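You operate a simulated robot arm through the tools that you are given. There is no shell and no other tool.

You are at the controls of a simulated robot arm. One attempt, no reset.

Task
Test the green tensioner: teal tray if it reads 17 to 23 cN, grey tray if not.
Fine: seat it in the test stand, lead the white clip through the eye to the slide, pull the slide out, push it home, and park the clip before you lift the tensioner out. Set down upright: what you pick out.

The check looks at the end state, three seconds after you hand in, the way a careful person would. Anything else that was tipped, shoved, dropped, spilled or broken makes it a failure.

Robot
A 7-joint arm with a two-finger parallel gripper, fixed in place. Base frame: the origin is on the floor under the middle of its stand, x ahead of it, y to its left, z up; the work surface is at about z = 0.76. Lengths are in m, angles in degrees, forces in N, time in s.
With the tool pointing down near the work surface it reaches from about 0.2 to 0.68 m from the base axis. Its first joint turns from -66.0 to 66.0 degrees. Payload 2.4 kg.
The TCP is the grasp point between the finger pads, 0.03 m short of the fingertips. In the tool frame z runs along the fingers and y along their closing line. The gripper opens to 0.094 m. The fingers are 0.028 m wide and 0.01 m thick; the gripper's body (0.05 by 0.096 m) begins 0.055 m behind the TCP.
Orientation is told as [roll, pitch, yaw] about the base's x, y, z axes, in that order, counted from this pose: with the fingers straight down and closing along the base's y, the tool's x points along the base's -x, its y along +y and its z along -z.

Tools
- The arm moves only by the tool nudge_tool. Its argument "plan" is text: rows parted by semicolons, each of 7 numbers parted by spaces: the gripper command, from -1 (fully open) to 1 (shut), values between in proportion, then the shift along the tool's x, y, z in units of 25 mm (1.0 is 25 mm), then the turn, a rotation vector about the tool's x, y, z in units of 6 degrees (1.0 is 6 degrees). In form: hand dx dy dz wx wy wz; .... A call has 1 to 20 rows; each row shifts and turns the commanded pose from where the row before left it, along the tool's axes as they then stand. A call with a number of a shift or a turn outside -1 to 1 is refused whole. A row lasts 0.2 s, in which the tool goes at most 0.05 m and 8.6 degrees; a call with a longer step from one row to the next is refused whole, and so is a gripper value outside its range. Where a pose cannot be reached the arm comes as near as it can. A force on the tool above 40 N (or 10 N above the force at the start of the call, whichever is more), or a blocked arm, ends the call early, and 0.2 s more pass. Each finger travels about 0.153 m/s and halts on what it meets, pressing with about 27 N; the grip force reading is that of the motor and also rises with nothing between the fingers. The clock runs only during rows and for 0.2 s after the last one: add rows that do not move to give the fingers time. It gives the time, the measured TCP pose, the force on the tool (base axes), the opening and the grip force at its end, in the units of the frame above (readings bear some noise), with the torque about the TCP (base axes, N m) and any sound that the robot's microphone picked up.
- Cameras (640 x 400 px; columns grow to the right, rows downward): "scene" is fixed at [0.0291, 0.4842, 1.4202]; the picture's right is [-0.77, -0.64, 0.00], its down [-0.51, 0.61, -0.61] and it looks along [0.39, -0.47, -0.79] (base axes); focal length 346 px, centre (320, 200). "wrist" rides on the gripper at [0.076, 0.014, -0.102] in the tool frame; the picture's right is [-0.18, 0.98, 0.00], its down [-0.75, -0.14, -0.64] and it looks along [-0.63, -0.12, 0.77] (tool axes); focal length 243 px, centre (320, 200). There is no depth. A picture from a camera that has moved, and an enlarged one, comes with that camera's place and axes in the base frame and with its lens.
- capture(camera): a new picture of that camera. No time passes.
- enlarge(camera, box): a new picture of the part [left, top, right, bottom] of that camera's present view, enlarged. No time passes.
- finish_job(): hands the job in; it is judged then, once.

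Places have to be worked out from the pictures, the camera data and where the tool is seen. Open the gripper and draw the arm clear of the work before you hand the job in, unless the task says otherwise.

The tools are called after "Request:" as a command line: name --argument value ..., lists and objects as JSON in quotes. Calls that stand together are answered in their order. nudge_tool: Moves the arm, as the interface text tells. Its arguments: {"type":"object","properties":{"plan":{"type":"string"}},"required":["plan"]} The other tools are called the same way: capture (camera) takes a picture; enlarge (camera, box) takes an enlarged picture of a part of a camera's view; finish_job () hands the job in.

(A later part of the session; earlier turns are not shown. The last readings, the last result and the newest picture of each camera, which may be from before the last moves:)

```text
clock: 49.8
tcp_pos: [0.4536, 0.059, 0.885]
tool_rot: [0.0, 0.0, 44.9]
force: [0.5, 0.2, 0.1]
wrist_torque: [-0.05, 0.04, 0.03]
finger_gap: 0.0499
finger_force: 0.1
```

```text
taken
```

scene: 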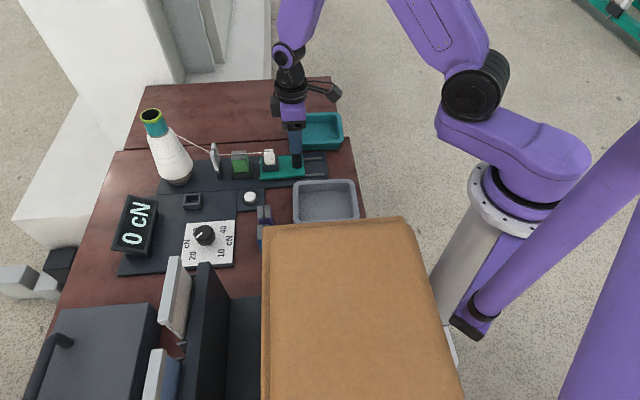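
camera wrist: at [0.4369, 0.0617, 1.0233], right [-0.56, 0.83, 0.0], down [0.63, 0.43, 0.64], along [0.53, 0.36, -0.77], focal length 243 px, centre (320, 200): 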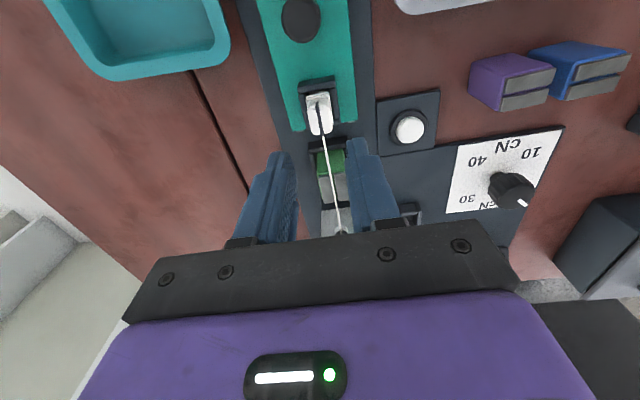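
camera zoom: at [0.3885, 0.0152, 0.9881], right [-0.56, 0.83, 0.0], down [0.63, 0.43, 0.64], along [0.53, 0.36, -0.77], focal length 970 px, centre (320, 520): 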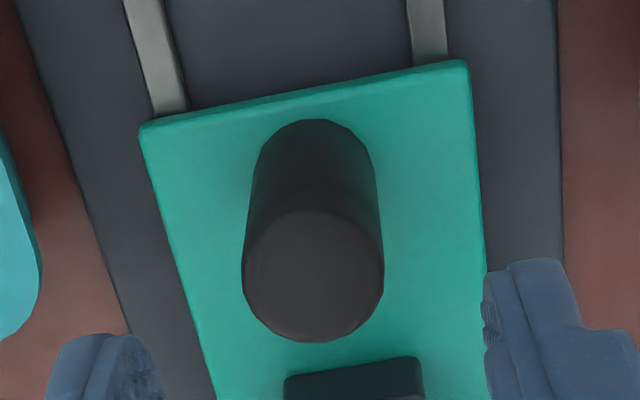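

The peg (Ø ≈23 mm) is ~4 mm ahead and centred laterally. I adjust, descend around it to z≈0.825 and grip.

Request:
nudge_tool --plan "-0.06 0.16 0 0.4 0 0 0; -0.06 0 0 0.7 0 0 0; -0.06 0 0 0.7 0 0 0; -0.06 0 0 0.6 0 0 0; -0.06 0 0 0 0 0 0"

Request:
enlarge --camera "wrist" --box '[220, 100, 420, 225]'

Request:
enlarge --camera "scene" --box '[205, 120, 333, 200]'

```text
clock: 51.0
tcp_pos: [0.4514, 0.0555, 0.8246]
tool_rot: [0.1, 0.0, 44.9]
force: [-0.5, -0.8, 0.2]
wrist_torque: [-0.01, 0.02, 0.0]
finger_gap: 0.0498
finger_force: 0.0
```

```text
3.20 times, centred on (320, 162) of wrist
camera zoom: at [0.387, 0.0117, 0.9286], right [-0.56, 0.83, 0.0], down [0.63, 0.43, 0.64], along [0.53, 0.36, -0.77], focal length 776 px, centre (320, 320)
```

zoom: 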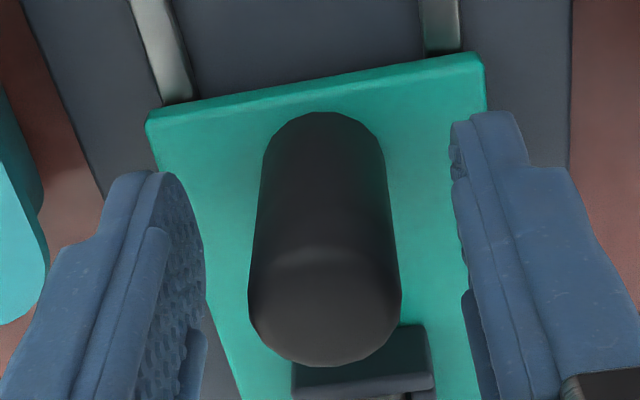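

```text
5.00 times, centred on (269, 160) of scene
camera zoom: at [0.0291, 0.4842, 1.4202], right [-0.77, -0.64, 0.0], down [-0.51, 0.61, -0.61], along [0.39, -0.47, -0.79], focal length 1729 px, centre (575, 400)
```

zoom: 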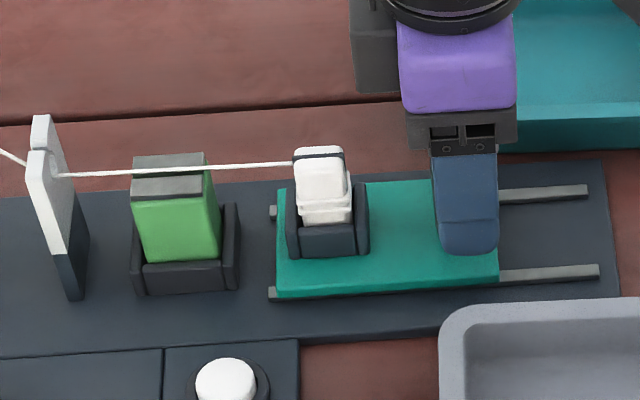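

The peg sits centrally between the fingers. I close on it.

Request:
nudge_tool --plan "1 0 0 0 0 0 0; 1 0 0 0 0 0 0; 1 0 0 0 0 0 0; 1 0 0 0 0 0 0"

```text
clock: 52.0
tcp_pos: [0.4508, 0.0565, 0.8252]
tool_rot: [0.0, 0.0, 44.9]
force: [-0.3, 0.2, -4.6]
wrist_torque: [-0.02, -0.07, 0.0]
finger_gap: 0.0256
finger_force: 45.9
```

Gripped. I pull the slide out slowly along the rails by 20 mm and read the display.

Request:
nudge_tool --plan "1 0.2 0 0 0 0 0; 1 0.2 0 0 0 0 0; 1 0.2 0 0 0 0 0; 1 0.2 0 0 0 0 0"

Request:
capture --camera "scene"

Request:
enlarge --camera "scene" --box '[100, 180, 180, 260]'

```text
clock: 53.0
tcp_pos: [0.4373, 0.042, 0.8256]
tool_rot: [-0.1, -0.1, 44.8]
force: [-0.4, 2.4, 20.5]
wrist_torque: [-0.09, 0.44, -0.04]
finger_gap: 0.0257
finger_force: 44.8
```

```text
taken
```

scene: 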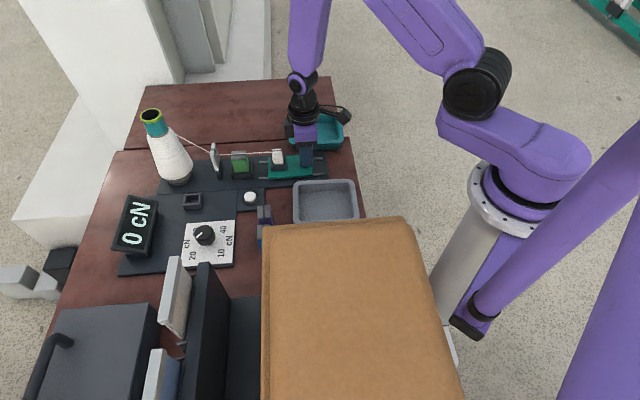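

```text
5.00 times, centred on (140, 220) of scene
camera zoom: at [0.0288, 0.4842, 1.4202], right [-0.77, -0.64, 0.0], down [-0.51, 0.61, -0.61], along [0.39, -0.47, -0.79], focal length 1729 px, centre (1220, 100)
```

zoom: 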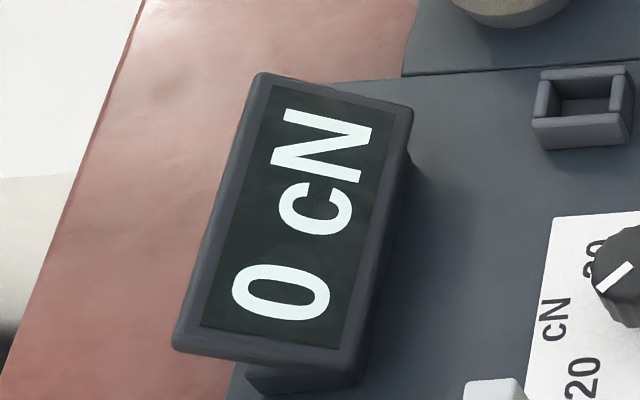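

The slide moves; the display still reads 0 at 20 mm. I ease the vertical force slightly and pull further out.

Request:
nudge_tool --plan "1 0 0 -0.03 0 0 0; 1 0.2 0 0 0 0 0; 1 0.2 0 0 0 0 0"

Request:
enlarge --camera "scene" --box '[100, 180, 180, 260]'

Request:
enlarge --camera "scene" --box '[205, 120, 365, 220]'

```text
clock: 53.8
tcp_pos: [0.4301, 0.0336, 0.8252]
tool_rot: [0.0, 0.0, 44.9]
force: [8.8, -6.3, -15.0]
wrist_torque: [0.27, -0.43, -0.08]
finger_gap: 0.0254
finger_force: 45.3
```

```text
5.00 times, centred on (140, 220) of scene
camera zoom: at [0.0295, 0.4841, 1.4203], right [-0.77, -0.64, 0.0], down [-0.51, 0.61, -0.61], along [0.39, -0.47, -0.79], focal length 1729 px, centre (1220, 100)
```

zoom: 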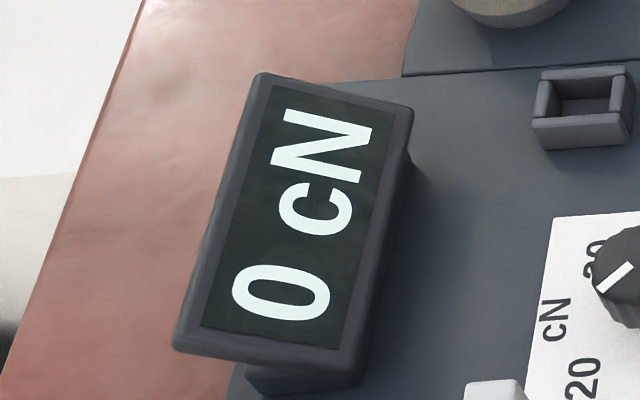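

```text
4.00 times, centred on (285, 170) of scene
camera zoom: at [0.0295, 0.4841, 1.4203], right [-0.77, -0.64, 0.0], down [-0.51, 0.61, -0.61], along [0.39, -0.47, -0.79], focal length 1383 px, centre (460, 320)
```

zoom: 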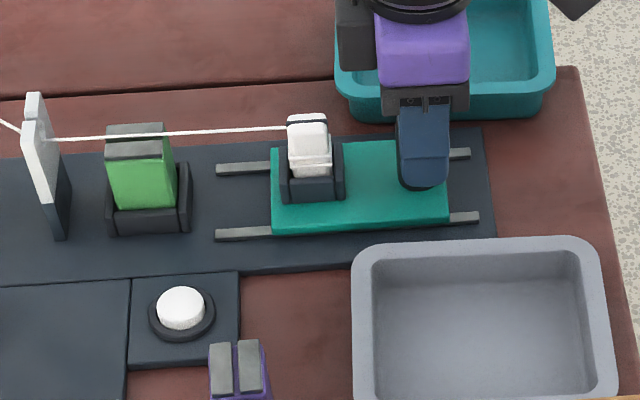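

Still 0 cN at 30 mm, with no stop felt yet. I continue pulling in small steps towards the end of the rails.

Request:
nudge_tool --plan "1 0 0 0.015 0 0 0; 1 0.2 0 0 0 0 0; 1 0.15 0 0 0 0 0"

Request:
enlarge --camera "scene" --box '[100, 180, 180, 260]'

Request:
enlarge --camera "scene" --box '[205, 120, 365, 220]'

```text
clock: 54.6
tcp_pos: [0.4239, 0.0268, 0.8247]
tool_rot: [0.0, 0.0, 44.9]
force: [9.2, -7.3, 5.2]
wrist_torque: [-0.68, 0.76, -0.21]
finger_gap: 0.0253
finger_force: 44.8
```

```text
5.00 times, centred on (140, 220) of scene
camera zoom: at [0.0292, 0.4841, 1.4203], right [-0.77, -0.64, 0.0], down [-0.51, 0.61, -0.61], along [0.39, -0.47, -0.79], focal length 1729 px, centre (1220, 100)
```

zoom: 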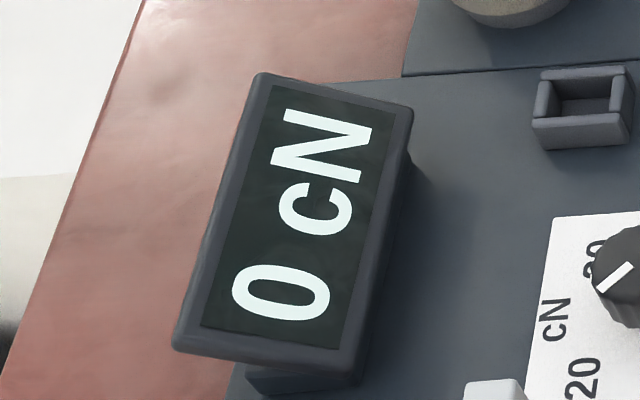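

```text
4.00 times, centred on (285, 170) of scene
camera zoom: at [0.0292, 0.4841, 1.4203], right [-0.77, -0.64, 0.0], down [-0.51, 0.61, -0.61], along [0.39, -0.47, -0.79], focal length 1383 px, centre (460, 320)
```

zoom: 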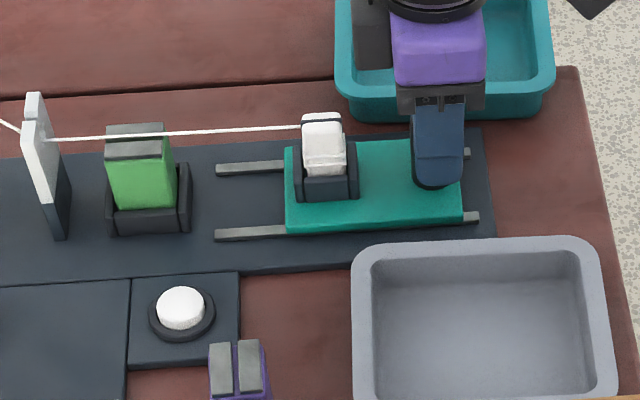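

Request:
enlarge --camera "scene" --box '[200, 138, 264, 178]'

Request:
enlarge --camera "wrist" --box '[240, 100, 400, 200]'

```text
10.00 times, centred on (232, 158) of scene
camera zoom: at [0.0292, 0.4841, 1.4203], right [-0.77, -0.64, 0.0], down [-0.51, 0.61, -0.61], along [0.39, -0.47, -0.79], focal length 3457 px, centre (1200, 620)
```

zoom: 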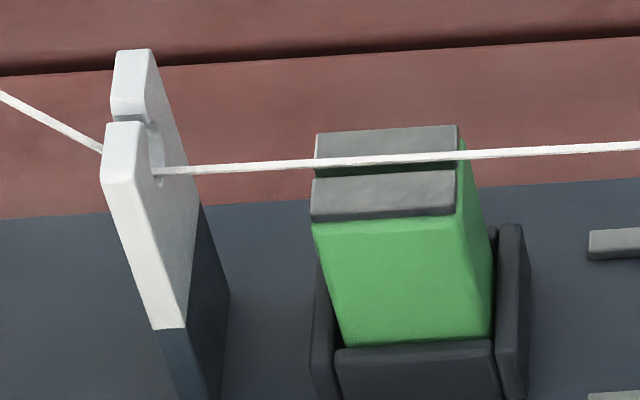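

```text
4.00 times, centred on (320, 150) of wrist
camera zoom: at [0.3591, -0.016, 0.9286], right [-0.56, 0.83, 0.0], down [0.63, 0.43, 0.64], along [0.53, 0.36, -0.77], focal length 970 px, centre (320, 400)
```

zoom: 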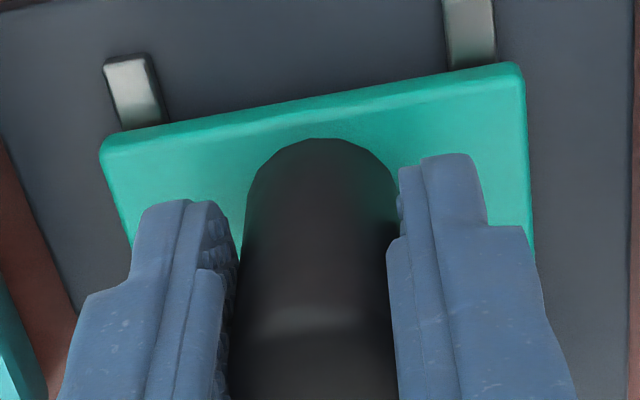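

The thread runs eye → over the slot → clip. About 1 cm of rail remains; I correct 0.5 mm laterally to relieve side force and pull on to the end stop.

Request:
nudge_tool --plan "1 0 -0.02 0 0 0 0; 1 0.15 -0.01 0 0 0 0; 1 0.15 0 0 0 0 0; 1 0.1 0 0 0 0 0"

Request:
enlarge --camera "scene" --box '[100, 180, 180, 260]'

Request:
enlarge --camera "scene" --box '[205, 120, 365, 220]'

```text
clock: 55.6
tcp_pos: [0.4166, 0.0203, 0.8246]
tool_rot: [0.0, 0.1, 45.0]
force: [3.0, -1.2, -9.5]
wrist_torque: [0.31, -0.52, 0.09]
finger_gap: 0.0253
finger_force: 45.3
```

```text
5.00 times, centred on (140, 220) of scene
camera zoom: at [0.0293, 0.4842, 1.4202], right [-0.77, -0.64, 0.0], down [-0.51, 0.61, -0.61], along [0.39, -0.47, -0.79], focal length 1729 px, centre (1220, 100)
```

zoom: 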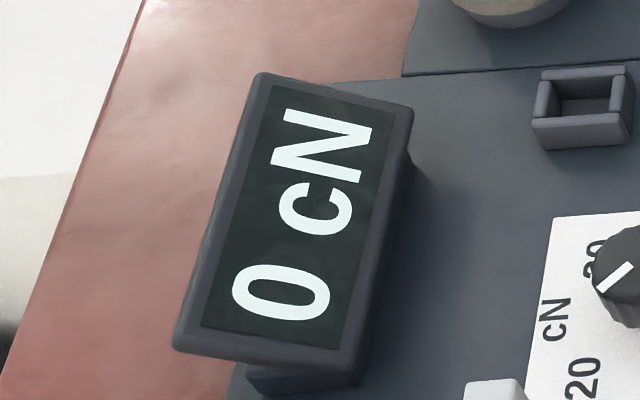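

```text
4.00 times, centred on (285, 170) of scene
camera zoom: at [0.0293, 0.4842, 1.4202], right [-0.77, -0.64, 0.0], down [-0.51, 0.61, -0.61], along [0.39, -0.47, -0.79], focal length 1383 px, centre (460, 320)
```

zoom: 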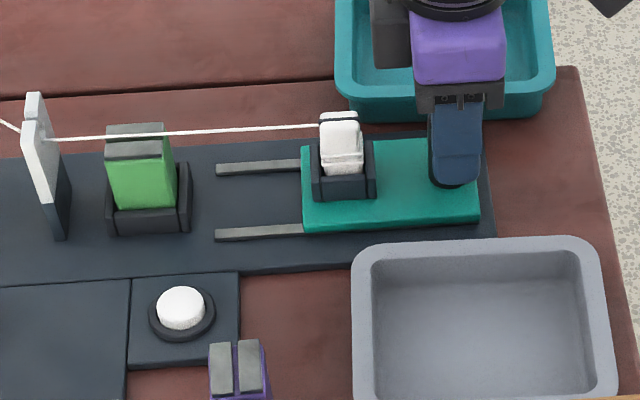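

The slide is ~49 mm out with the display still at 0 and no stop yet. I try a few more millimetres gently.

Request:
nudge_tool --plan "1 0.08 0 0.01 0 0 0; 1 0.08 0 0 0 0 0; 1 0 0 0 0 0 0"

Request:
enlarge --camera "scene" --box '[100, 180, 180, 260]'

Request:
enlarge --camera "scene" --box '[205, 120, 365, 220]'

```text
clock: 56.4
tcp_pos: [0.4127, 0.0175, 0.8243]
tool_rot: [-0.1, 0.2, 44.9]
force: [3.0, -2.7, -8.2]
wrist_torque: [-0.27, 0.07, 0.06]
finger_gap: 0.0256
finger_force: 45.2
```

```text
5.00 times, centred on (140, 220) of scene
camera zoom: at [0.0293, 0.4842, 1.4202], right [-0.77, -0.64, 0.0], down [-0.51, 0.61, -0.61], along [0.39, -0.47, -0.79], focal length 1729 px, centre (1220, 100)
```

zoom: 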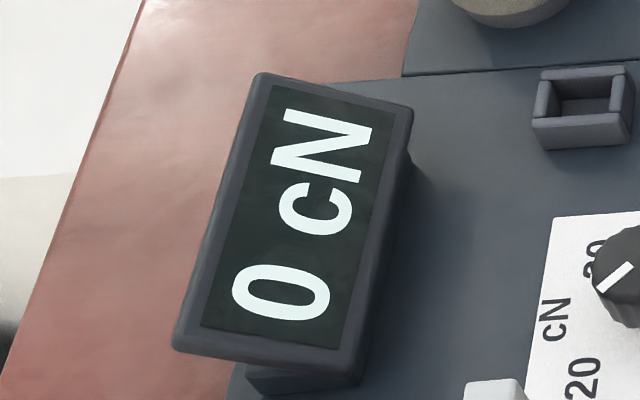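

```text
4.00 times, centred on (285, 170) of scene
camera zoom: at [0.0293, 0.4842, 1.4202], right [-0.77, -0.64, 0.0], down [-0.51, 0.61, -0.61], along [0.39, -0.47, -0.79], focal length 1383 px, centre (460, 320)
```

zoom: 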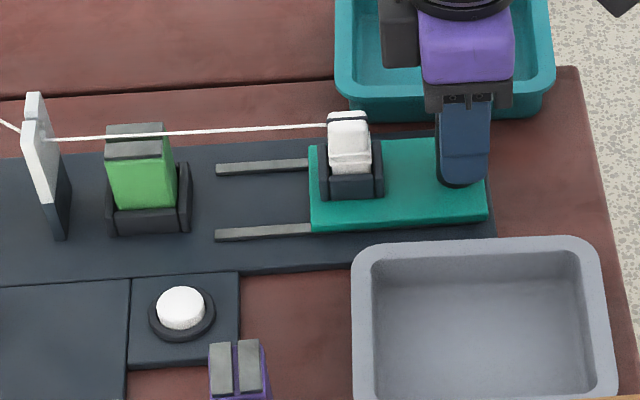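

At 53 mm the display is still 0 and no stop was felt. I ease a few more millimetres outward to find the end stop.

Request:
nudge_tool --plan "1 0.08 0 0 0 0 0; 1 0.08 0 0 0 0 0; 1 0 0 0 0 0 0"

Request:
enlarge --camera "scene" --box '[100, 180, 180, 260]'

Request:
enlarge --camera "scene" --box '[205, 120, 365, 220]'

```text
clock: 57.2
tcp_pos: [0.4099, 0.0152, 0.8249]
tool_rot: [0.0, -0.1, 44.9]
force: [1.2, -1.6, -4.0]
wrist_torque: [-0.33, 0.39, -0.14]
finger_gap: 0.0253
finger_force: 44.9
```

```text
5.00 times, centred on (140, 220) of scene
camera zoom: at [0.0292, 0.4842, 1.4202], right [-0.77, -0.64, 0.0], down [-0.51, 0.61, -0.61], along [0.39, -0.47, -0.79], focal length 1729 px, centre (1220, 100)
```

zoom: 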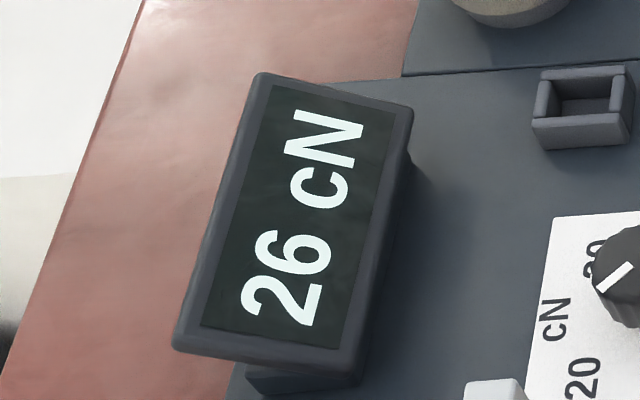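

```text
4.00 times, centred on (285, 170) of scene
camera zoom: at [0.0292, 0.4842, 1.4202], right [-0.77, -0.64, 0.0], down [-0.51, 0.61, -0.61], along [0.39, -0.47, -0.79], focal length 1383 px, centre (460, 320)
```

zoom: 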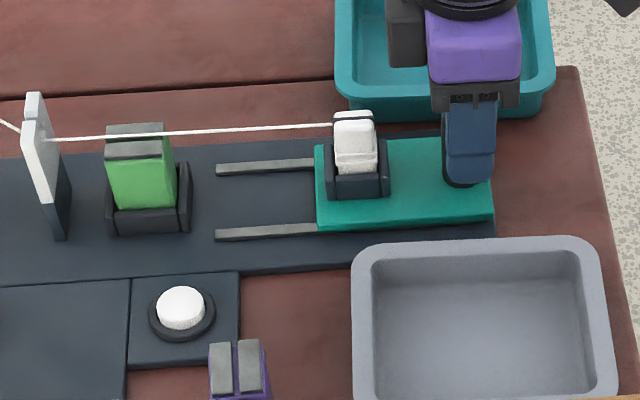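

The display now reads 26 cN at full pull. I hold still for a second to make sure the reading is stable.

Request:
nudge_tool --plan "1 0 0 0 0 0 0; 1 0 0 0 0 0 0; 1 0 0 0 0 0 0; 1 0 0 0 0 0 0; 1 0 0 0 0 0 0"

Request:
enlarge --camera "scene" --box '[100, 180, 260, 280]'

```text
clock: 58.4
tcp_pos: [0.4097, 0.0135, 0.8252]
tool_rot: [0.0, 0.0, 44.8]
force: [-0.7, 1.7, 1.0]
wrist_torque: [-0.22, 0.3, 0.01]
finger_gap: 0.0252
finger_force: 45.4
```

```text
4.00 times, centred on (180, 230) of scene
camera zoom: at [0.0291, 0.4843, 1.4202], right [-0.77, -0.64, 0.0], down [-0.51, 0.61, -0.61], along [0.39, -0.47, -0.79], focal length 1383 px, centre (880, 80)
```

zoom: 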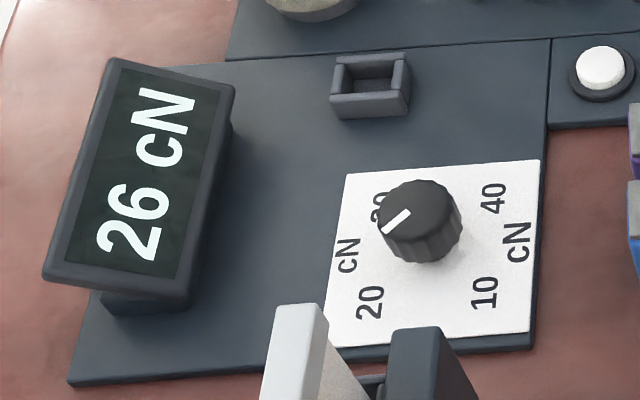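

The reading is steady at 26 cN — outside 17–23, so green belongs in the grey tray. I push the slide back home along the rails.

Request:
nudge_tool --plan "1 -0.25 0.003 0 0 0 0; 1 -0.25 0.003 0 0 0 0; 1 -0.25 0.003 0 0 0 0; 1 -0.25 0.003 0 0 0 0; 1 -0.25 0.004 0 0 0 0; 1 -0.25 0.004 0 0 0 0; 1 -0.25 0.003 0 0 0 0; 1 -0.25 0.003 0 0 0 0; 1 -0.2 0.003 0 0 0 0; 1 -0.07 0 0 0 0 0; 1 0 0 0 0 0 0"

Request:
enlarge --camera "scene" --box '[205, 120, 333, 200]'

Request:
enlarge --camera "scene" --box '[100, 180, 260, 280]'

```text
clock: 60.8
tcp_pos: [0.4496, 0.0541, 0.826]
tool_rot: [0.0, -0.1, 44.8]
force: [9.8, -10.2, -4.6]
wrist_torque: [-0.88, 0.87, -0.19]
finger_gap: 0.0254
finger_force: 44.7
```

```text
5.00 times, centred on (269, 160) of scene
camera zoom: at [0.0294, 0.484, 1.4203], right [-0.77, -0.64, 0.0], down [-0.51, 0.61, -0.61], along [0.39, -0.47, -0.79], focal length 1729 px, centre (575, 400)
```

zoom: 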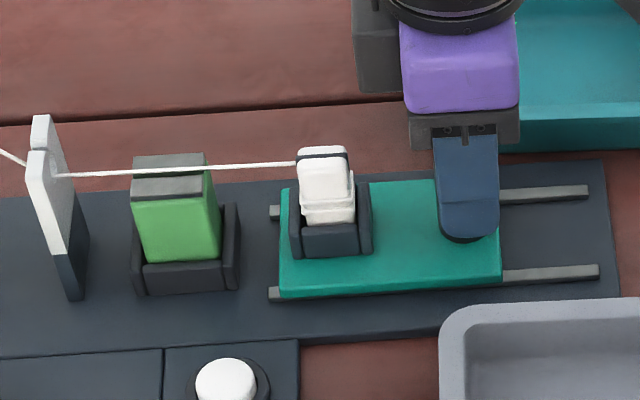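

```text
4.00 times, centred on (180, 230) of scene
camera zoom: at [0.0294, 0.484, 1.4203], right [-0.77, -0.64, 0.0], down [-0.51, 0.61, -0.61], along [0.39, -0.47, -0.79], focal length 1383 px, centre (880, 80)
```

zoom: 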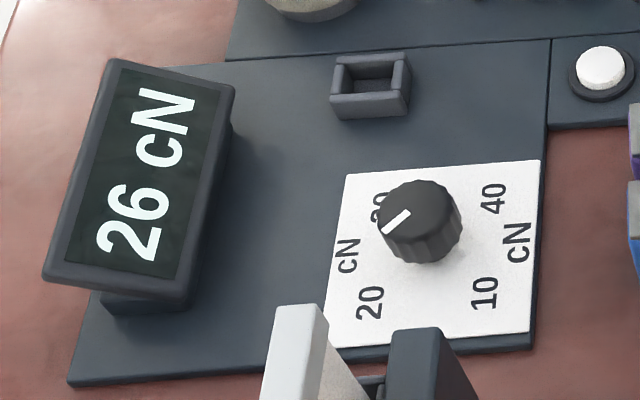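

The reading stays latched at 26 cN. The slide is ~1.5 mm short of home; I relieve the side force and push the last bit.

Request:
nudge_tool --plan "1 0 -0.03 0 0 0 0; 1 -0.06 0 0 0 0 0; 1 -0.04 0 0 0 0 0; 1 0 0 0 0 0 0"

Request:
enlarge --camera "scene" --box '[205, 120, 333, 200]'

```text
clock: 61.8
tcp_pos: [0.4529, 0.0551, 0.8251]
tool_rot: [-0.1, 0.0, 44.9]
force: [-3.2, -9.9, 21.9]
wrist_torque: [-0.2, -0.04, 0.05]
finger_gap: 0.0251
finger_force: 44.9
```

```text
5.00 times, centred on (269, 160) of scene
camera zoom: at [0.0287, 0.484, 1.4203], right [-0.77, -0.64, 0.0], down [-0.51, 0.61, -0.61], along [0.39, -0.47, -0.79], focal length 1729 px, centre (575, 400)
```

zoom: 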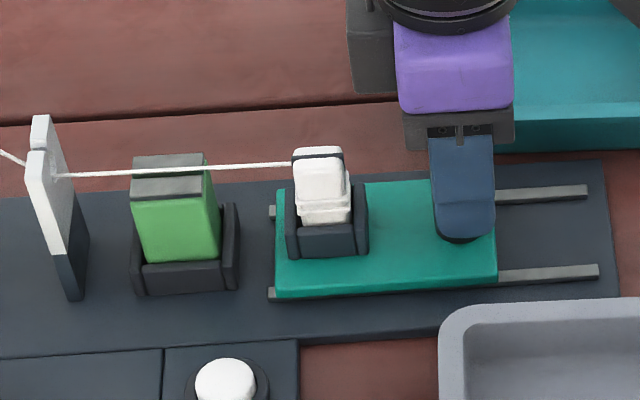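

The slide is back at its original home position and pressing its stop. I release the peg and raise the hand straight up.

Request:
nudge_tool --plan "0.4 0 0 0 0 0 0; 0.2 0 0 0 0 0 0; 0 0 0 0 0 0 0; -0.06 0 0 0 0 0 0; -0.06 0 0 -0.4 0 0 0; -0.06 0 0 -0.8 0 0 0; -0.06 0 0 -0.8 0 0 0; -0.06 0 0 -0.8 0 0 0; -0.06 0 0 -0.8 0 0 0; -0.06 0 0 -0.4 0 0 0; -0.06 0 0 0 0 0 0"

Request:
enlarge --camera "scene" --box '[180, 110, 340, 210]'

Request:
enlarge --camera "scene" --box '[100, 180, 180, 260]'

```text
clock: 64.2
tcp_pos: [0.4511, 0.0561, 0.9251]
tool_rot: [0.0, 0.0, 44.9]
force: [-0.7, -0.4, -0.2]
wrist_torque: [0.03, 0.0, 0.02]
finger_gap: 0.0501
finger_force: 0.0
```

```text
4.00 times, centred on (260, 160) of scene
camera zoom: at [0.0291, 0.4842, 1.4202], right [-0.77, -0.64, 0.0], down [-0.51, 0.61, -0.61], along [0.39, -0.47, -0.79], focal length 1383 px, centre (560, 360)
```

zoom: 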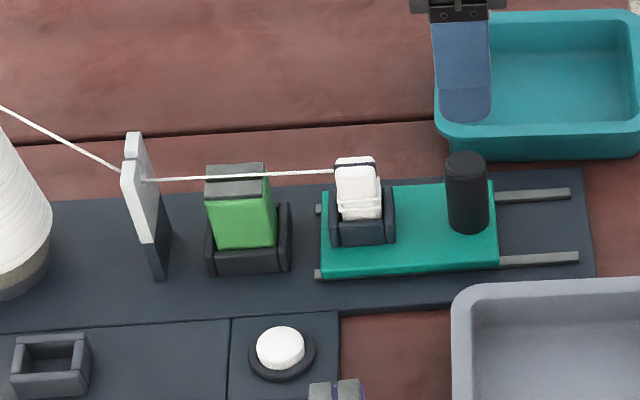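

```text
5.00 times, centred on (140, 220) of scene
camera zoom: at [0.0291, 0.4842, 1.4202], right [-0.77, -0.64, 0.0], down [-0.51, 0.61, -0.61], along [0.39, -0.47, -0.79], focal length 1729 px, centre (1220, 100)
```

zoom: 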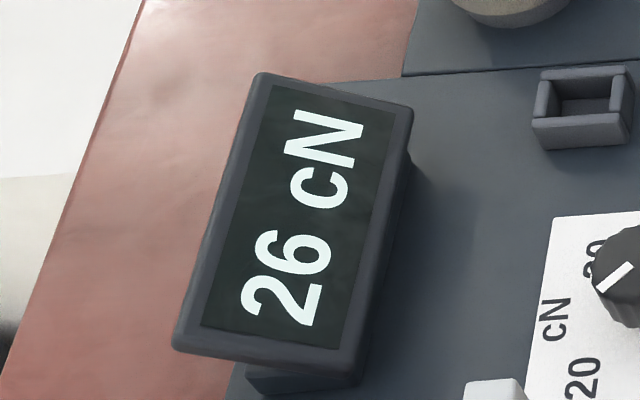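

All good: slide home, clip seated, reading latched at 26 cN. Now I go back over the clip to park it; first hover and check alignment.

Request:
nudge_tool --plan "0.1 -0.55 0 0 0 0 0; 0.1 -0.55 0 0 0 0 0; 0.1 -0.55 0 0 0 0 0; 0.1 -0.55 0 0 0 0 0; 0.1 -0.55 0 0 0 0 0; 0.1 0 0 0.6 0 0 0; 0.1 0 0 0.6 0 0 0; 0.1 0 0 0 0 0 0"

Request:
enlarge --camera "wrist" --box '[240, 80, 400, 180]'

Request:
enlarge --camera "scene" --box '[205, 120, 333, 200]'

```text
clock: 66.0
tcp_pos: [0.502, 0.1058, 0.8946]
tool_rot: [0.1, 0.0, 45.0]
force: [-0.1, -0.9, -0.2]
wrist_torque: [0.02, 0.0, 0.0]
finger_gap: 0.0422
finger_force: 0.1
```

```text
4.00 times, centred on (320, 130) of wrist
camera zoom: at [0.4367, 0.0617, 0.9981], right [-0.56, 0.83, 0.0], down [0.63, 0.43, 0.64], along [0.53, 0.36, -0.77], focal length 970 px, centre (320, 480)
```

zoom: 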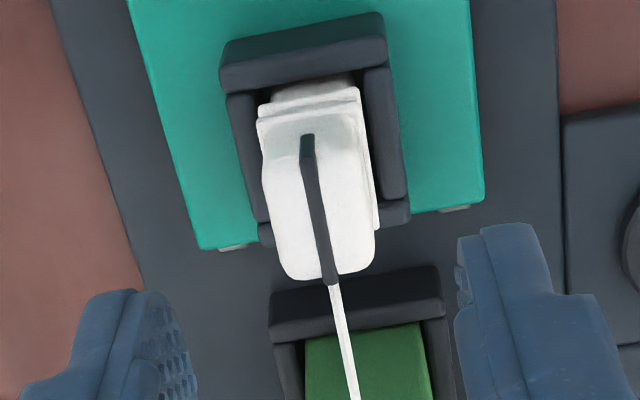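

```text
5.00 times, centred on (269, 160) of scene
camera zoom: at [0.0291, 0.4842, 1.4202], right [-0.77, -0.64, 0.0], down [-0.51, 0.61, -0.61], along [0.39, -0.47, -0.79], focal length 1729 px, centre (575, 400)
```

zoom: 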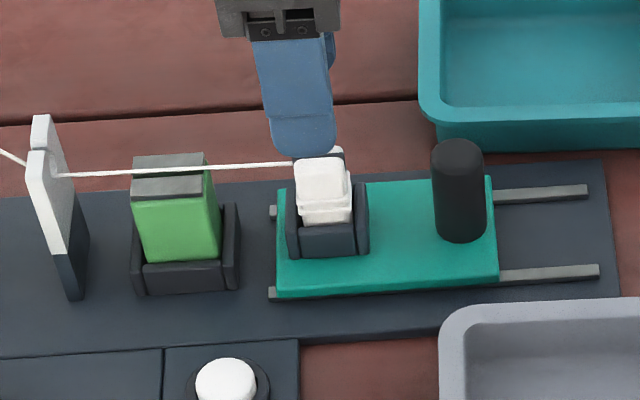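

The clip head is centred under the gripper within 0.5 mm. I descend to the same grasp height as before and close.

Request:
nudge_tool --plan "0.1 0 0 0.6 0 0 0; 0.1 0 0 0.6 0 0 0; 0.1 0 0 0.6 0 0 0; 0.1 0 0 0.4 0 0 0; 0.1 0 0 0 0 0 0; 1 0 0 0 0 0 0; 1 0 0 0 0 0 0; 1 0 0 0 0 0 0; 1 0 0 0 0 0 0"

Request:
enlarge --camera "wrist" --box '[260, 90, 388, 170]'

```text
clock: 68.0
tcp_pos: [0.502, 0.1054, 0.8417]
tool_rot: [0.0, 0.0, 44.9]
force: [0.5, 0.0, -0.6]
wrist_torque: [0.05, -0.02, -0.01]
finger_gap: 0.0168
finger_force: 26.8
```

```text
5.00 times, centred on (324, 130) of wrist
camera zoom: at [0.4367, 0.0619, 0.9443], right [-0.56, 0.83, 0.0], down [0.63, 0.43, 0.64], along [0.53, 0.36, -0.77], focal length 1213 px, centre (300, 550)
```

zoom: 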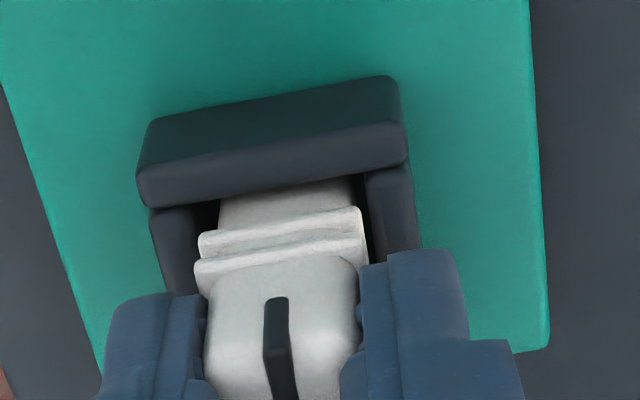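

Gripped. I lift the clip straight up out of the slide socket to the same crossing height as before (z≈0.915).

Request:
nudge_tool --plan "1 0 0 -0.3 0 0 0; 1 0 0 -0.6 0 0 0; 1 0 0 -0.8 0 0 0; 1 0 0 -0.8 0 0 0; 1 0 0.012 -0.48 0 0 0; 1 0 0 0 0 0 0"

Request:
enlarge --camera "scene" --box '[180, 110, 340, 210]'

Request:
enlarge --camera "wrist" --box '[280, 105, 360, 155]'

```text
clock: 69.4
tcp_pos: [0.5026, 0.1044, 0.9155]
tool_rot: [0.0, -0.1, 45.0]
force: [0.1, 0.3, 0.8]
wrist_torque: [0.01, -0.06, -0.01]
finger_gap: 0.0166
finger_force: 26.9
```

```text
4.00 times, centred on (260, 160) of scene
camera zoom: at [0.0291, 0.4842, 1.4202], right [-0.77, -0.64, 0.0], down [-0.51, 0.61, -0.61], along [0.39, -0.47, -0.79], focal length 1383 px, centre (560, 360)
```

zoom: 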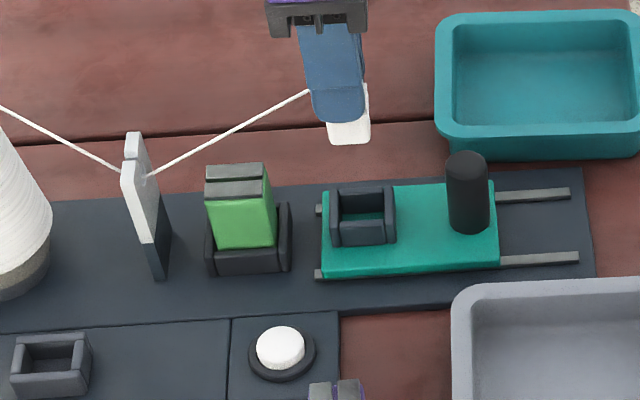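

```text
8.00 times, centred on (320, 130) of wrist
camera zoom: at [0.4373, 0.0613, 1.0183], right [-0.56, 0.83, 0.0], down [0.63, 0.43, 0.64], along [0.53, 0.36, -0.77], focal length 1941 px, centre (320, 760)
```

zoom: 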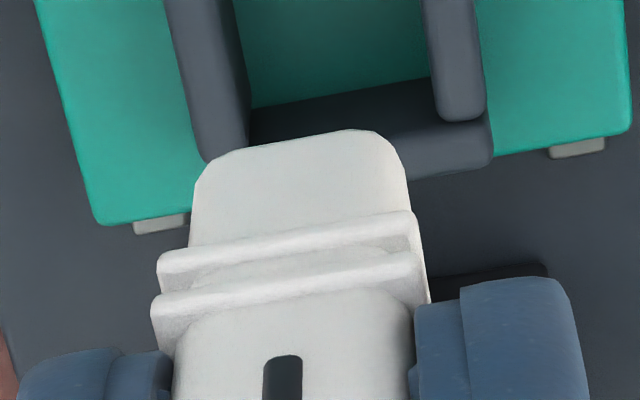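

The clip is held as before and its flank is clean. I retrace the path back over the tensioner and through the eye's slot line to the cone side.

Request:
nudge_tool --plan "1 -0.4 0 0 0 0 0; 1 -0.4 0 0 0 0 0; 1 -0.4 0 0 0 0 0; 1 -0.4 0 0 0 0 0; 1 -0.4 0 0 0 0 0; 1 -0.4 0 0 0 0 0; 1 -0.4 0 0 0 0 0; 1 -0.4 0 0 0 0 0; 1 -0.4 0 0 0 0 0; 1 -0.4 0 0 0 0 0; 1 -0.4 0 0 0 0 0; 1 -0.4 0 0 0 0 0; 1 -0.4 0 0 0 0 0; 1 -0.4 0 0 0 0 0; 1 -0.4 0 0 0 0 0; 1 -0.4 0 0 0 0 0; 1 -0.176 0 0 0 0 0; 1 0 0 0 0 0 0"

Request:
enlarge --camera "scene" --box '[130, 100, 290, 200]'

Request:
capture --camera "wrist"

```text
clock: 73.2
tcp_pos: [0.6178, 0.2208, 0.9138]
tool_rot: [0.0, 0.0, 44.9]
force: [-0.4, 0.1, -1.0]
wrist_torque: [0.02, 0.02, 0.0]
finger_gap: 0.0171
finger_force: 26.6
```

```text
4.00 times, centred on (210, 150) of scene
camera zoom: at [0.0291, 0.4842, 1.4202], right [-0.77, -0.64, 0.0], down [-0.51, 0.61, -0.61], along [0.39, -0.47, -0.79], focal length 1383 px, centre (760, 400)
```

zoom: 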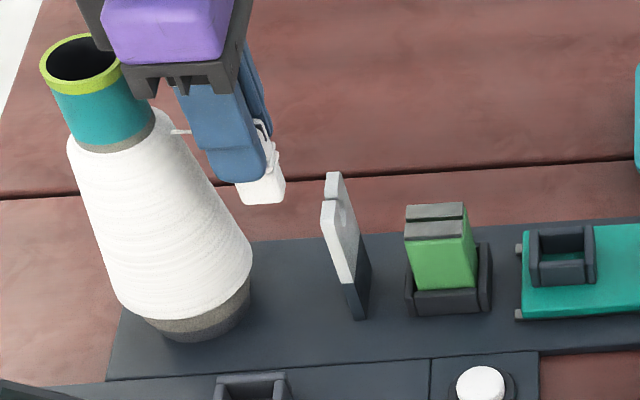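

```text
taken
camera wrist: at [0.5529, 0.1771, 1.0176], right [-0.56, 0.83, 0.0], down [0.63, 0.43, 0.64], along [0.53, 0.36, -0.77], focal length 243 px, centre (320, 200)
```

wrist: 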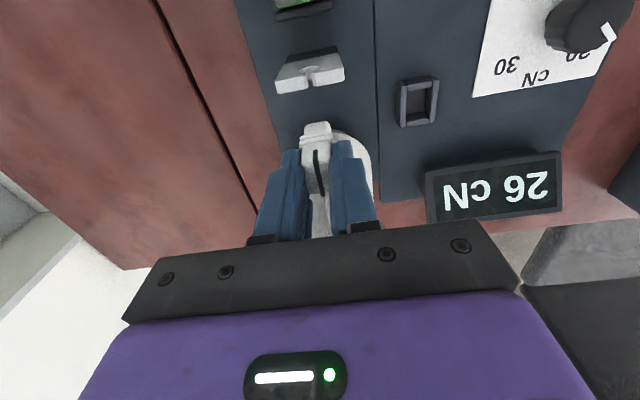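

The thread is free of the eye again (straight from the cone to the clip). I carry the clip sideways to above its park.

Request:
nudge_tool --plan "1 0 0 -0.2 0 0 0; 1 -0.12 0.6 0 0 0 0; 1 -0.12 0.6 0 0 0 0; 1 -0.12 0.6 0 0 0 0; 1 -0.12 0.6 0 0 0 0; 1 -0.12 0.6 0 0 0 0; 1 -0.14 0.606 0 0 0 0; 1 0 0 0 0 0 0"

Request:
enlarge --camera "wrist" --box '[270, 65, 366, 125]'

Request:
enlarge --camera "wrist" --box '[280, 105, 360, 155]'

```text
clock: 75.0
tcp_pos: [0.5677, 0.2983, 0.9189]
tool_rot: [0.0, 0.0, 44.9]
force: [0.1, -1.0, 1.0]
wrist_torque: [-0.02, -0.04, 0.0]
finger_gap: 0.0168
finger_force: 27.2
```

```text
6.67 times, centred on (318, 95) of wrist
camera zoom: at [0.5032, 0.2548, 1.0225], right [-0.56, 0.83, 0.0], down [0.63, 0.43, 0.64], along [0.53, 0.36, -0.77], focal length 1618 px, centre (333, 900)
```

zoom: 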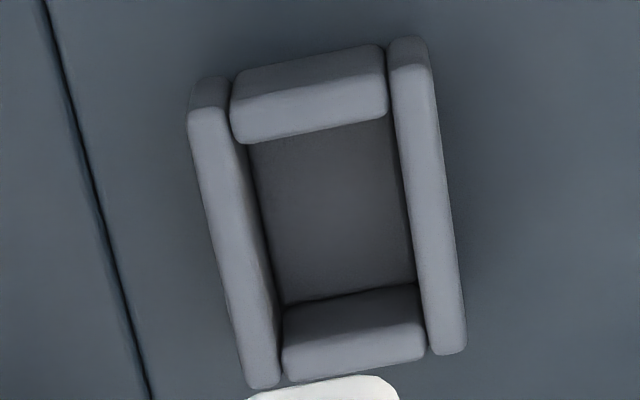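

```text
8.00 times, centred on (320, 130) of wrist
camera zoom: at [0.5032, 0.2548, 1.0225], right [-0.56, 0.83, 0.0], down [0.63, 0.43, 0.64], along [0.53, 0.36, -0.77], focal length 1941 px, centre (320, 760)
```

zoom: 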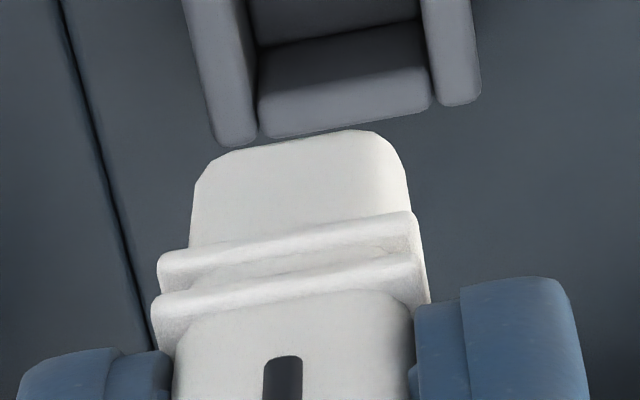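

Alignment over the park matches the pick-up pose (within ~0.5 mm). I shift 1 mm for even clearance and lower towards the park.

Request:
nudge_tool --plan "1 0.05 0.02 0.5 0 0 0; 1 0 0 0.6 0 0 0; 1 0 0 0.6 0 0 0; 1 0 0 0.5 0 0 0; 1 0 0 0.4 0 0 0; 1 0 0 0 0 0 0"

Request:
enlarge --camera "wrist" --box '[270, 85, 366, 145]'

Request:
enlarge --camera "scene" --box '[150, 150, 230, 200]'

```text
clock: 76.4
tcp_pos: [0.5654, 0.2987, 0.8548]
tool_rot: [0.0, 0.0, 45.0]
force: [1.0, -0.2, -0.3]
wrist_torque: [-0.04, 0.01, -0.02]
finger_gap: 0.0165
finger_force: 27.2
```

```text
6.67 times, centred on (318, 115) of wrist
camera zoom: at [0.5013, 0.2545, 0.9579], right [-0.56, 0.83, 0.0], down [0.63, 0.43, 0.64], along [0.53, 0.36, -0.77], focal length 1618 px, centre (333, 767)
```

zoom: 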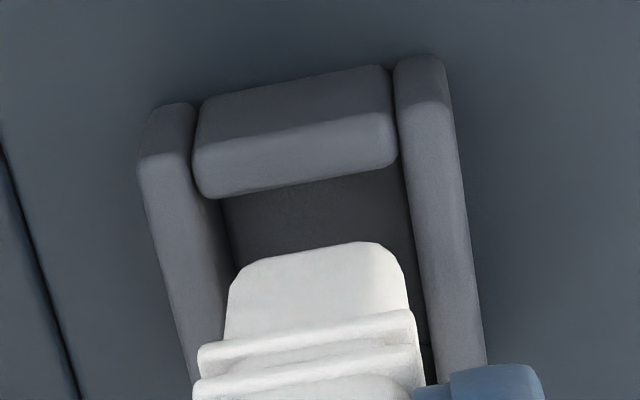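

```text
8.00 times, centred on (190, 175) of scene
camera zoom: at [0.0291, 0.4842, 1.4202], right [-0.77, -0.64, 0.0], down [-0.51, 0.61, -0.61], along [0.39, -0.47, -0.79], focal length 2766 px, centre (1360, 400)
```

zoom: 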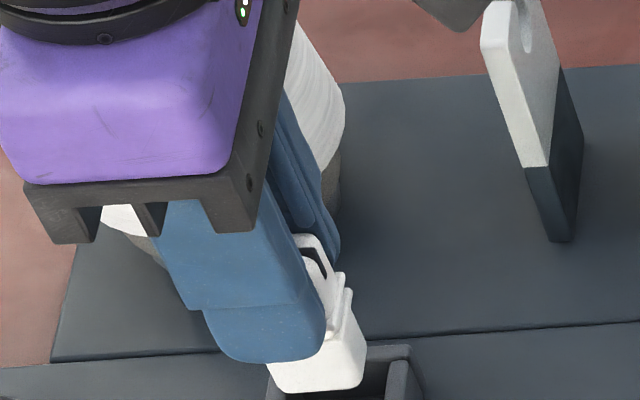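

The clip base is aligned over the park opening. I lower it in until it seats.

Request:
nudge_tool --plan "1 0 -0.015 0.3 0 0 0; 1 0 0 0.3 0 0 0; 1 0 0 0.2 0 0 0; 1 0 0 0.1 0 0 0; 1 0 0 0.1 0 0 0; 1 0 0 0.04 0 0 0; 1 0 0 0 0 0 0"

Request:
enlarge --camera "wrist" --box '[270, 95, 366, 155]'

Request:
enlarge --camera "scene" --box '[150, 150, 230, 200]'

```text
clock: 78.0
tcp_pos: [0.5659, 0.2983, 0.8289]
tool_rot: [-0.1, -0.1, 44.8]
force: [1.0, 0.3, 1.8]
wrist_torque: [0.04, -0.04, 0.01]
finger_gap: 0.0169
finger_force: 27.0
```

```text
6.67 times, centred on (318, 125) of wrist
camera zoom: at [0.5015, 0.2539, 0.9321], right [-0.56, 0.83, 0.0], down [0.63, 0.43, 0.64], along [0.53, 0.36, -0.77], focal length 1618 px, centre (333, 700)
```

zoom: 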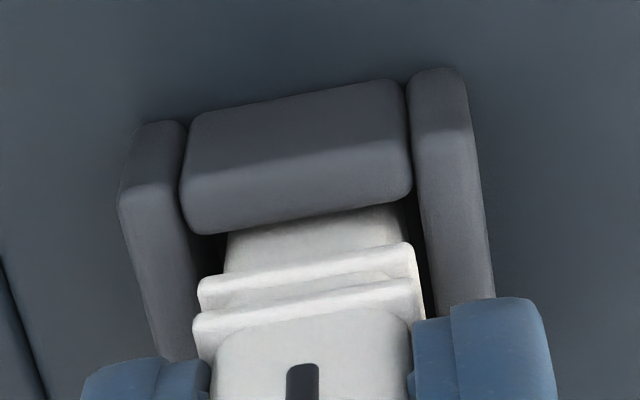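

```text
8.00 times, centred on (190, 175) of scene
camera zoom: at [0.0291, 0.4842, 1.4202], right [-0.77, -0.64, 0.0], down [-0.51, 0.61, -0.61], along [0.39, -0.47, -0.79], focal length 2766 px, centre (1360, 400)
```

zoom: 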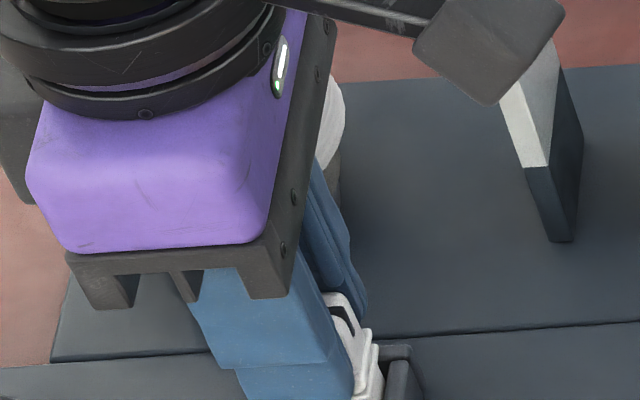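

It's practically on the floor of the park. I nudge down another millimetre to confirm contact.

Request:
nudge_tool --plan "1 0 0 0.04 0 0 0; 1 0 0 0 0 0 0"

```text
clock: 78.6
tcp_pos: [0.5664, 0.2984, 0.8275]
tool_rot: [0.0, -0.1, 44.9]
force: [0.0, -0.4, 10.3]
wrist_torque: [-0.06, 0.01, 0.02]
finger_gap: 0.0166
finger_force: 26.8
```

Contact confirmed (10 N). I release the clip and lift the hand straight up.

Request:
nudge_tool --plan "0.5 0 0 -0.02 0 0 0; 0.3 0 0 0 0 0 0; 0.15 0 0 0 0 0 0; 0.15 0 0 0 0 0 0; 0.15 0 0 -0.4 0 0 0; 0.15 0 0 -0.8 0 0 0; 0.15 0 0 -0.8 0 0 0; 0.15 0 0 -0.8 0 0 0; 0.15 0 0 -0.8 0 0 0; 0.15 0 0 -0.8 0 0 0; 0.15 0 0 -0.6 0 0 0; 0.15 0 0 0 0 0 0"

Request:
capture --camera "wrist"

Request:
enlarge --camera "scene" --box '[150, 150, 230, 200]'

```text
clock: 81.2
tcp_pos: [0.5651, 0.299, 0.9542]
tool_rot: [0.0, 0.0, 44.8]
force: [-0.2, -0.3, -1.0]
wrist_torque: [-0.01, 0.01, -0.02]
finger_gap: 0.0396
finger_force: 0.1
```

```text
taken
camera wrist: at [0.5016, 0.2553, 1.0574], right [-0.56, 0.83, 0.0], down [0.63, 0.43, 0.64], along [0.53, 0.36, -0.77], focal length 243 px, centre (320, 200)
```

wrist: 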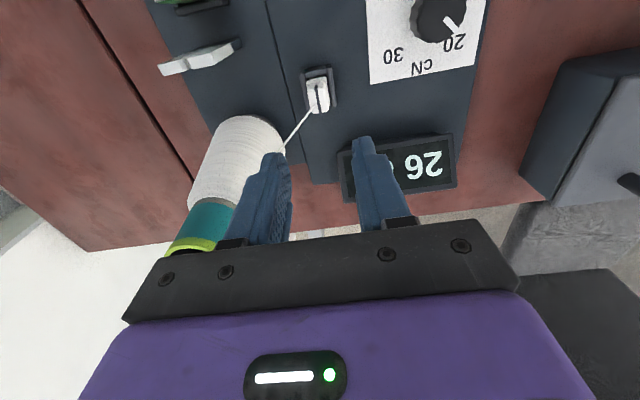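

```text
8.00 times, centred on (190, 175) of scene
camera zoom: at [0.0291, 0.4842, 1.4202], right [-0.77, -0.64, 0.0], down [-0.51, 0.61, -0.61], along [0.39, -0.47, -0.79], focal length 2766 px, centre (1360, 400)
```

zoom: 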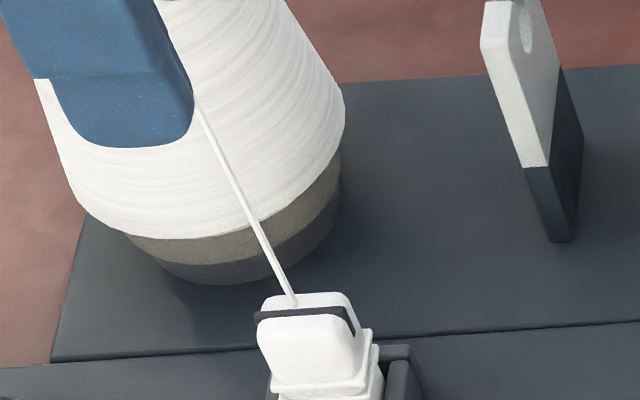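

The clip is parked upright with its thread clear. I move back over the tensioner in the nest and check alignment.

Request:
nudge_tool --plan "0 0.5 -0.4 0 0 0 0; -0.1 0.5 -0.4 0 0 0 0; -0.1 0.5 -0.4 0 0 0 0; -0.1 0.5 -0.4 0 0 0 0; -0.1 0.5 -0.4 0 0 0 0; -0.1 0.5 -0.4 0 0 0 0; -0.1 0.5 -0.4 0 0 0 0; -0.1 0.5 -0.4 0 0 0 0; -0.1 0.49 -0.396 0 0 0 0; -0.1 0 0 0.7 0 0 0; -0.1 0 0 0.7 0 0 0; -0.1 0 0 0 0 0 0"

Request:
enlarge --camera "wrist" --box '[240, 70, 400, 170]'

Request:
enlarge --camera "scene" --box '[180, 110, 308, 190]'

```text
clock: 83.8
tcp_pos: [0.5491, 0.1534, 0.9192]
tool_rot: [0.0, 0.0, 44.9]
force: [-0.3, 0.0, -0.8]
wrist_torque: [0.02, 0.01, -0.03]
finger_gap: 0.0517
finger_force: 0.0
```

```text
4.00 times, centred on (320, 120) of wrist
camera zoom: at [0.4856, 0.1105, 1.0224], right [-0.56, 0.83, 0.0], down [0.63, 0.43, 0.64], along [0.53, 0.36, -0.77], focal length 970 px, centre (320, 520)
```

zoom: 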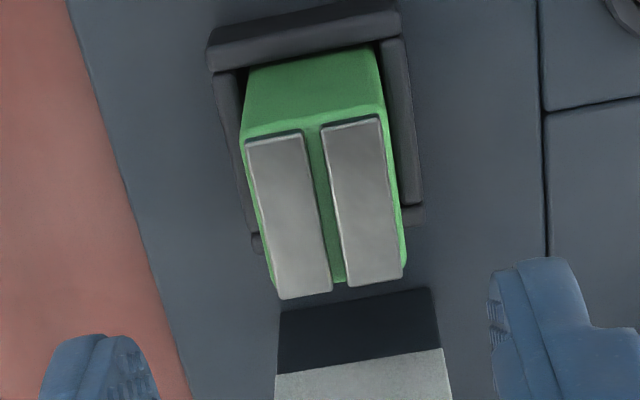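

```text
5.00 times, centred on (244, 150) of scene
camera zoom: at [0.0291, 0.4842, 1.4202], right [-0.77, -0.64, 0.0], down [-0.51, 0.61, -0.61], along [0.39, -0.47, -0.79], focal length 1729 px, centre (700, 450)
```

zoom: 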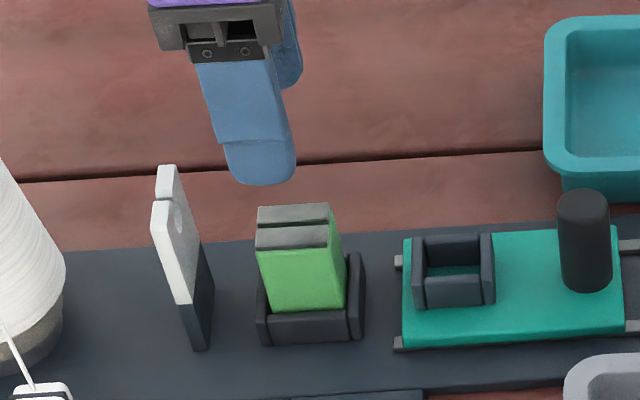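

Tensioner centred within ~1 mm. I descend around it and grip.

Request:
nudge_tool --plan "-0.1 -0.04 0.04 0.7 0 0 0; -0.1 0 0 0.8 0 0 0; -0.1 0 0 0.8 0 0 0; -0.1 0 0 0.8 0 0 0; -0.1 0 0 0.32 0 0 0; -0.1 0 0 0 0 0 0; 1 0 0 0 0 0 0; 1 0 0 0 0 0 0; 1 0 0 0 0 0 0; 1 0 0 0 0 0 0"

Request:
enlarge --camera "scene" --box '[200, 125, 280, 175]'

```text
clock: 86.0
tcp_pos: [0.5499, 0.1573, 0.8337]
tool_rot: [0.0, 0.0, 44.9]
force: [2.5, -0.2, -3.2]
wrist_torque: [-0.06, -0.23, 0.04]
finger_gap: 0.0294
finger_force: 26.7
```

```text
8.00 times, centred on (240, 150) of scene
camera zoom: at [0.0292, 0.4842, 1.4202], right [-0.77, -0.64, 0.0], down [-0.51, 0.61, -0.61], along [0.39, -0.47, -0.79], focal length 2766 px, centre (960, 600)
```

zoom: 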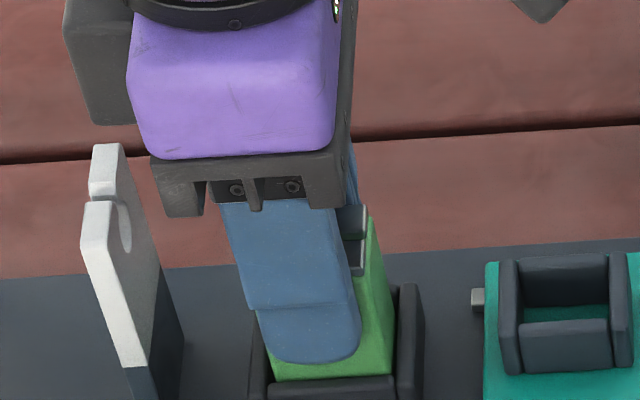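

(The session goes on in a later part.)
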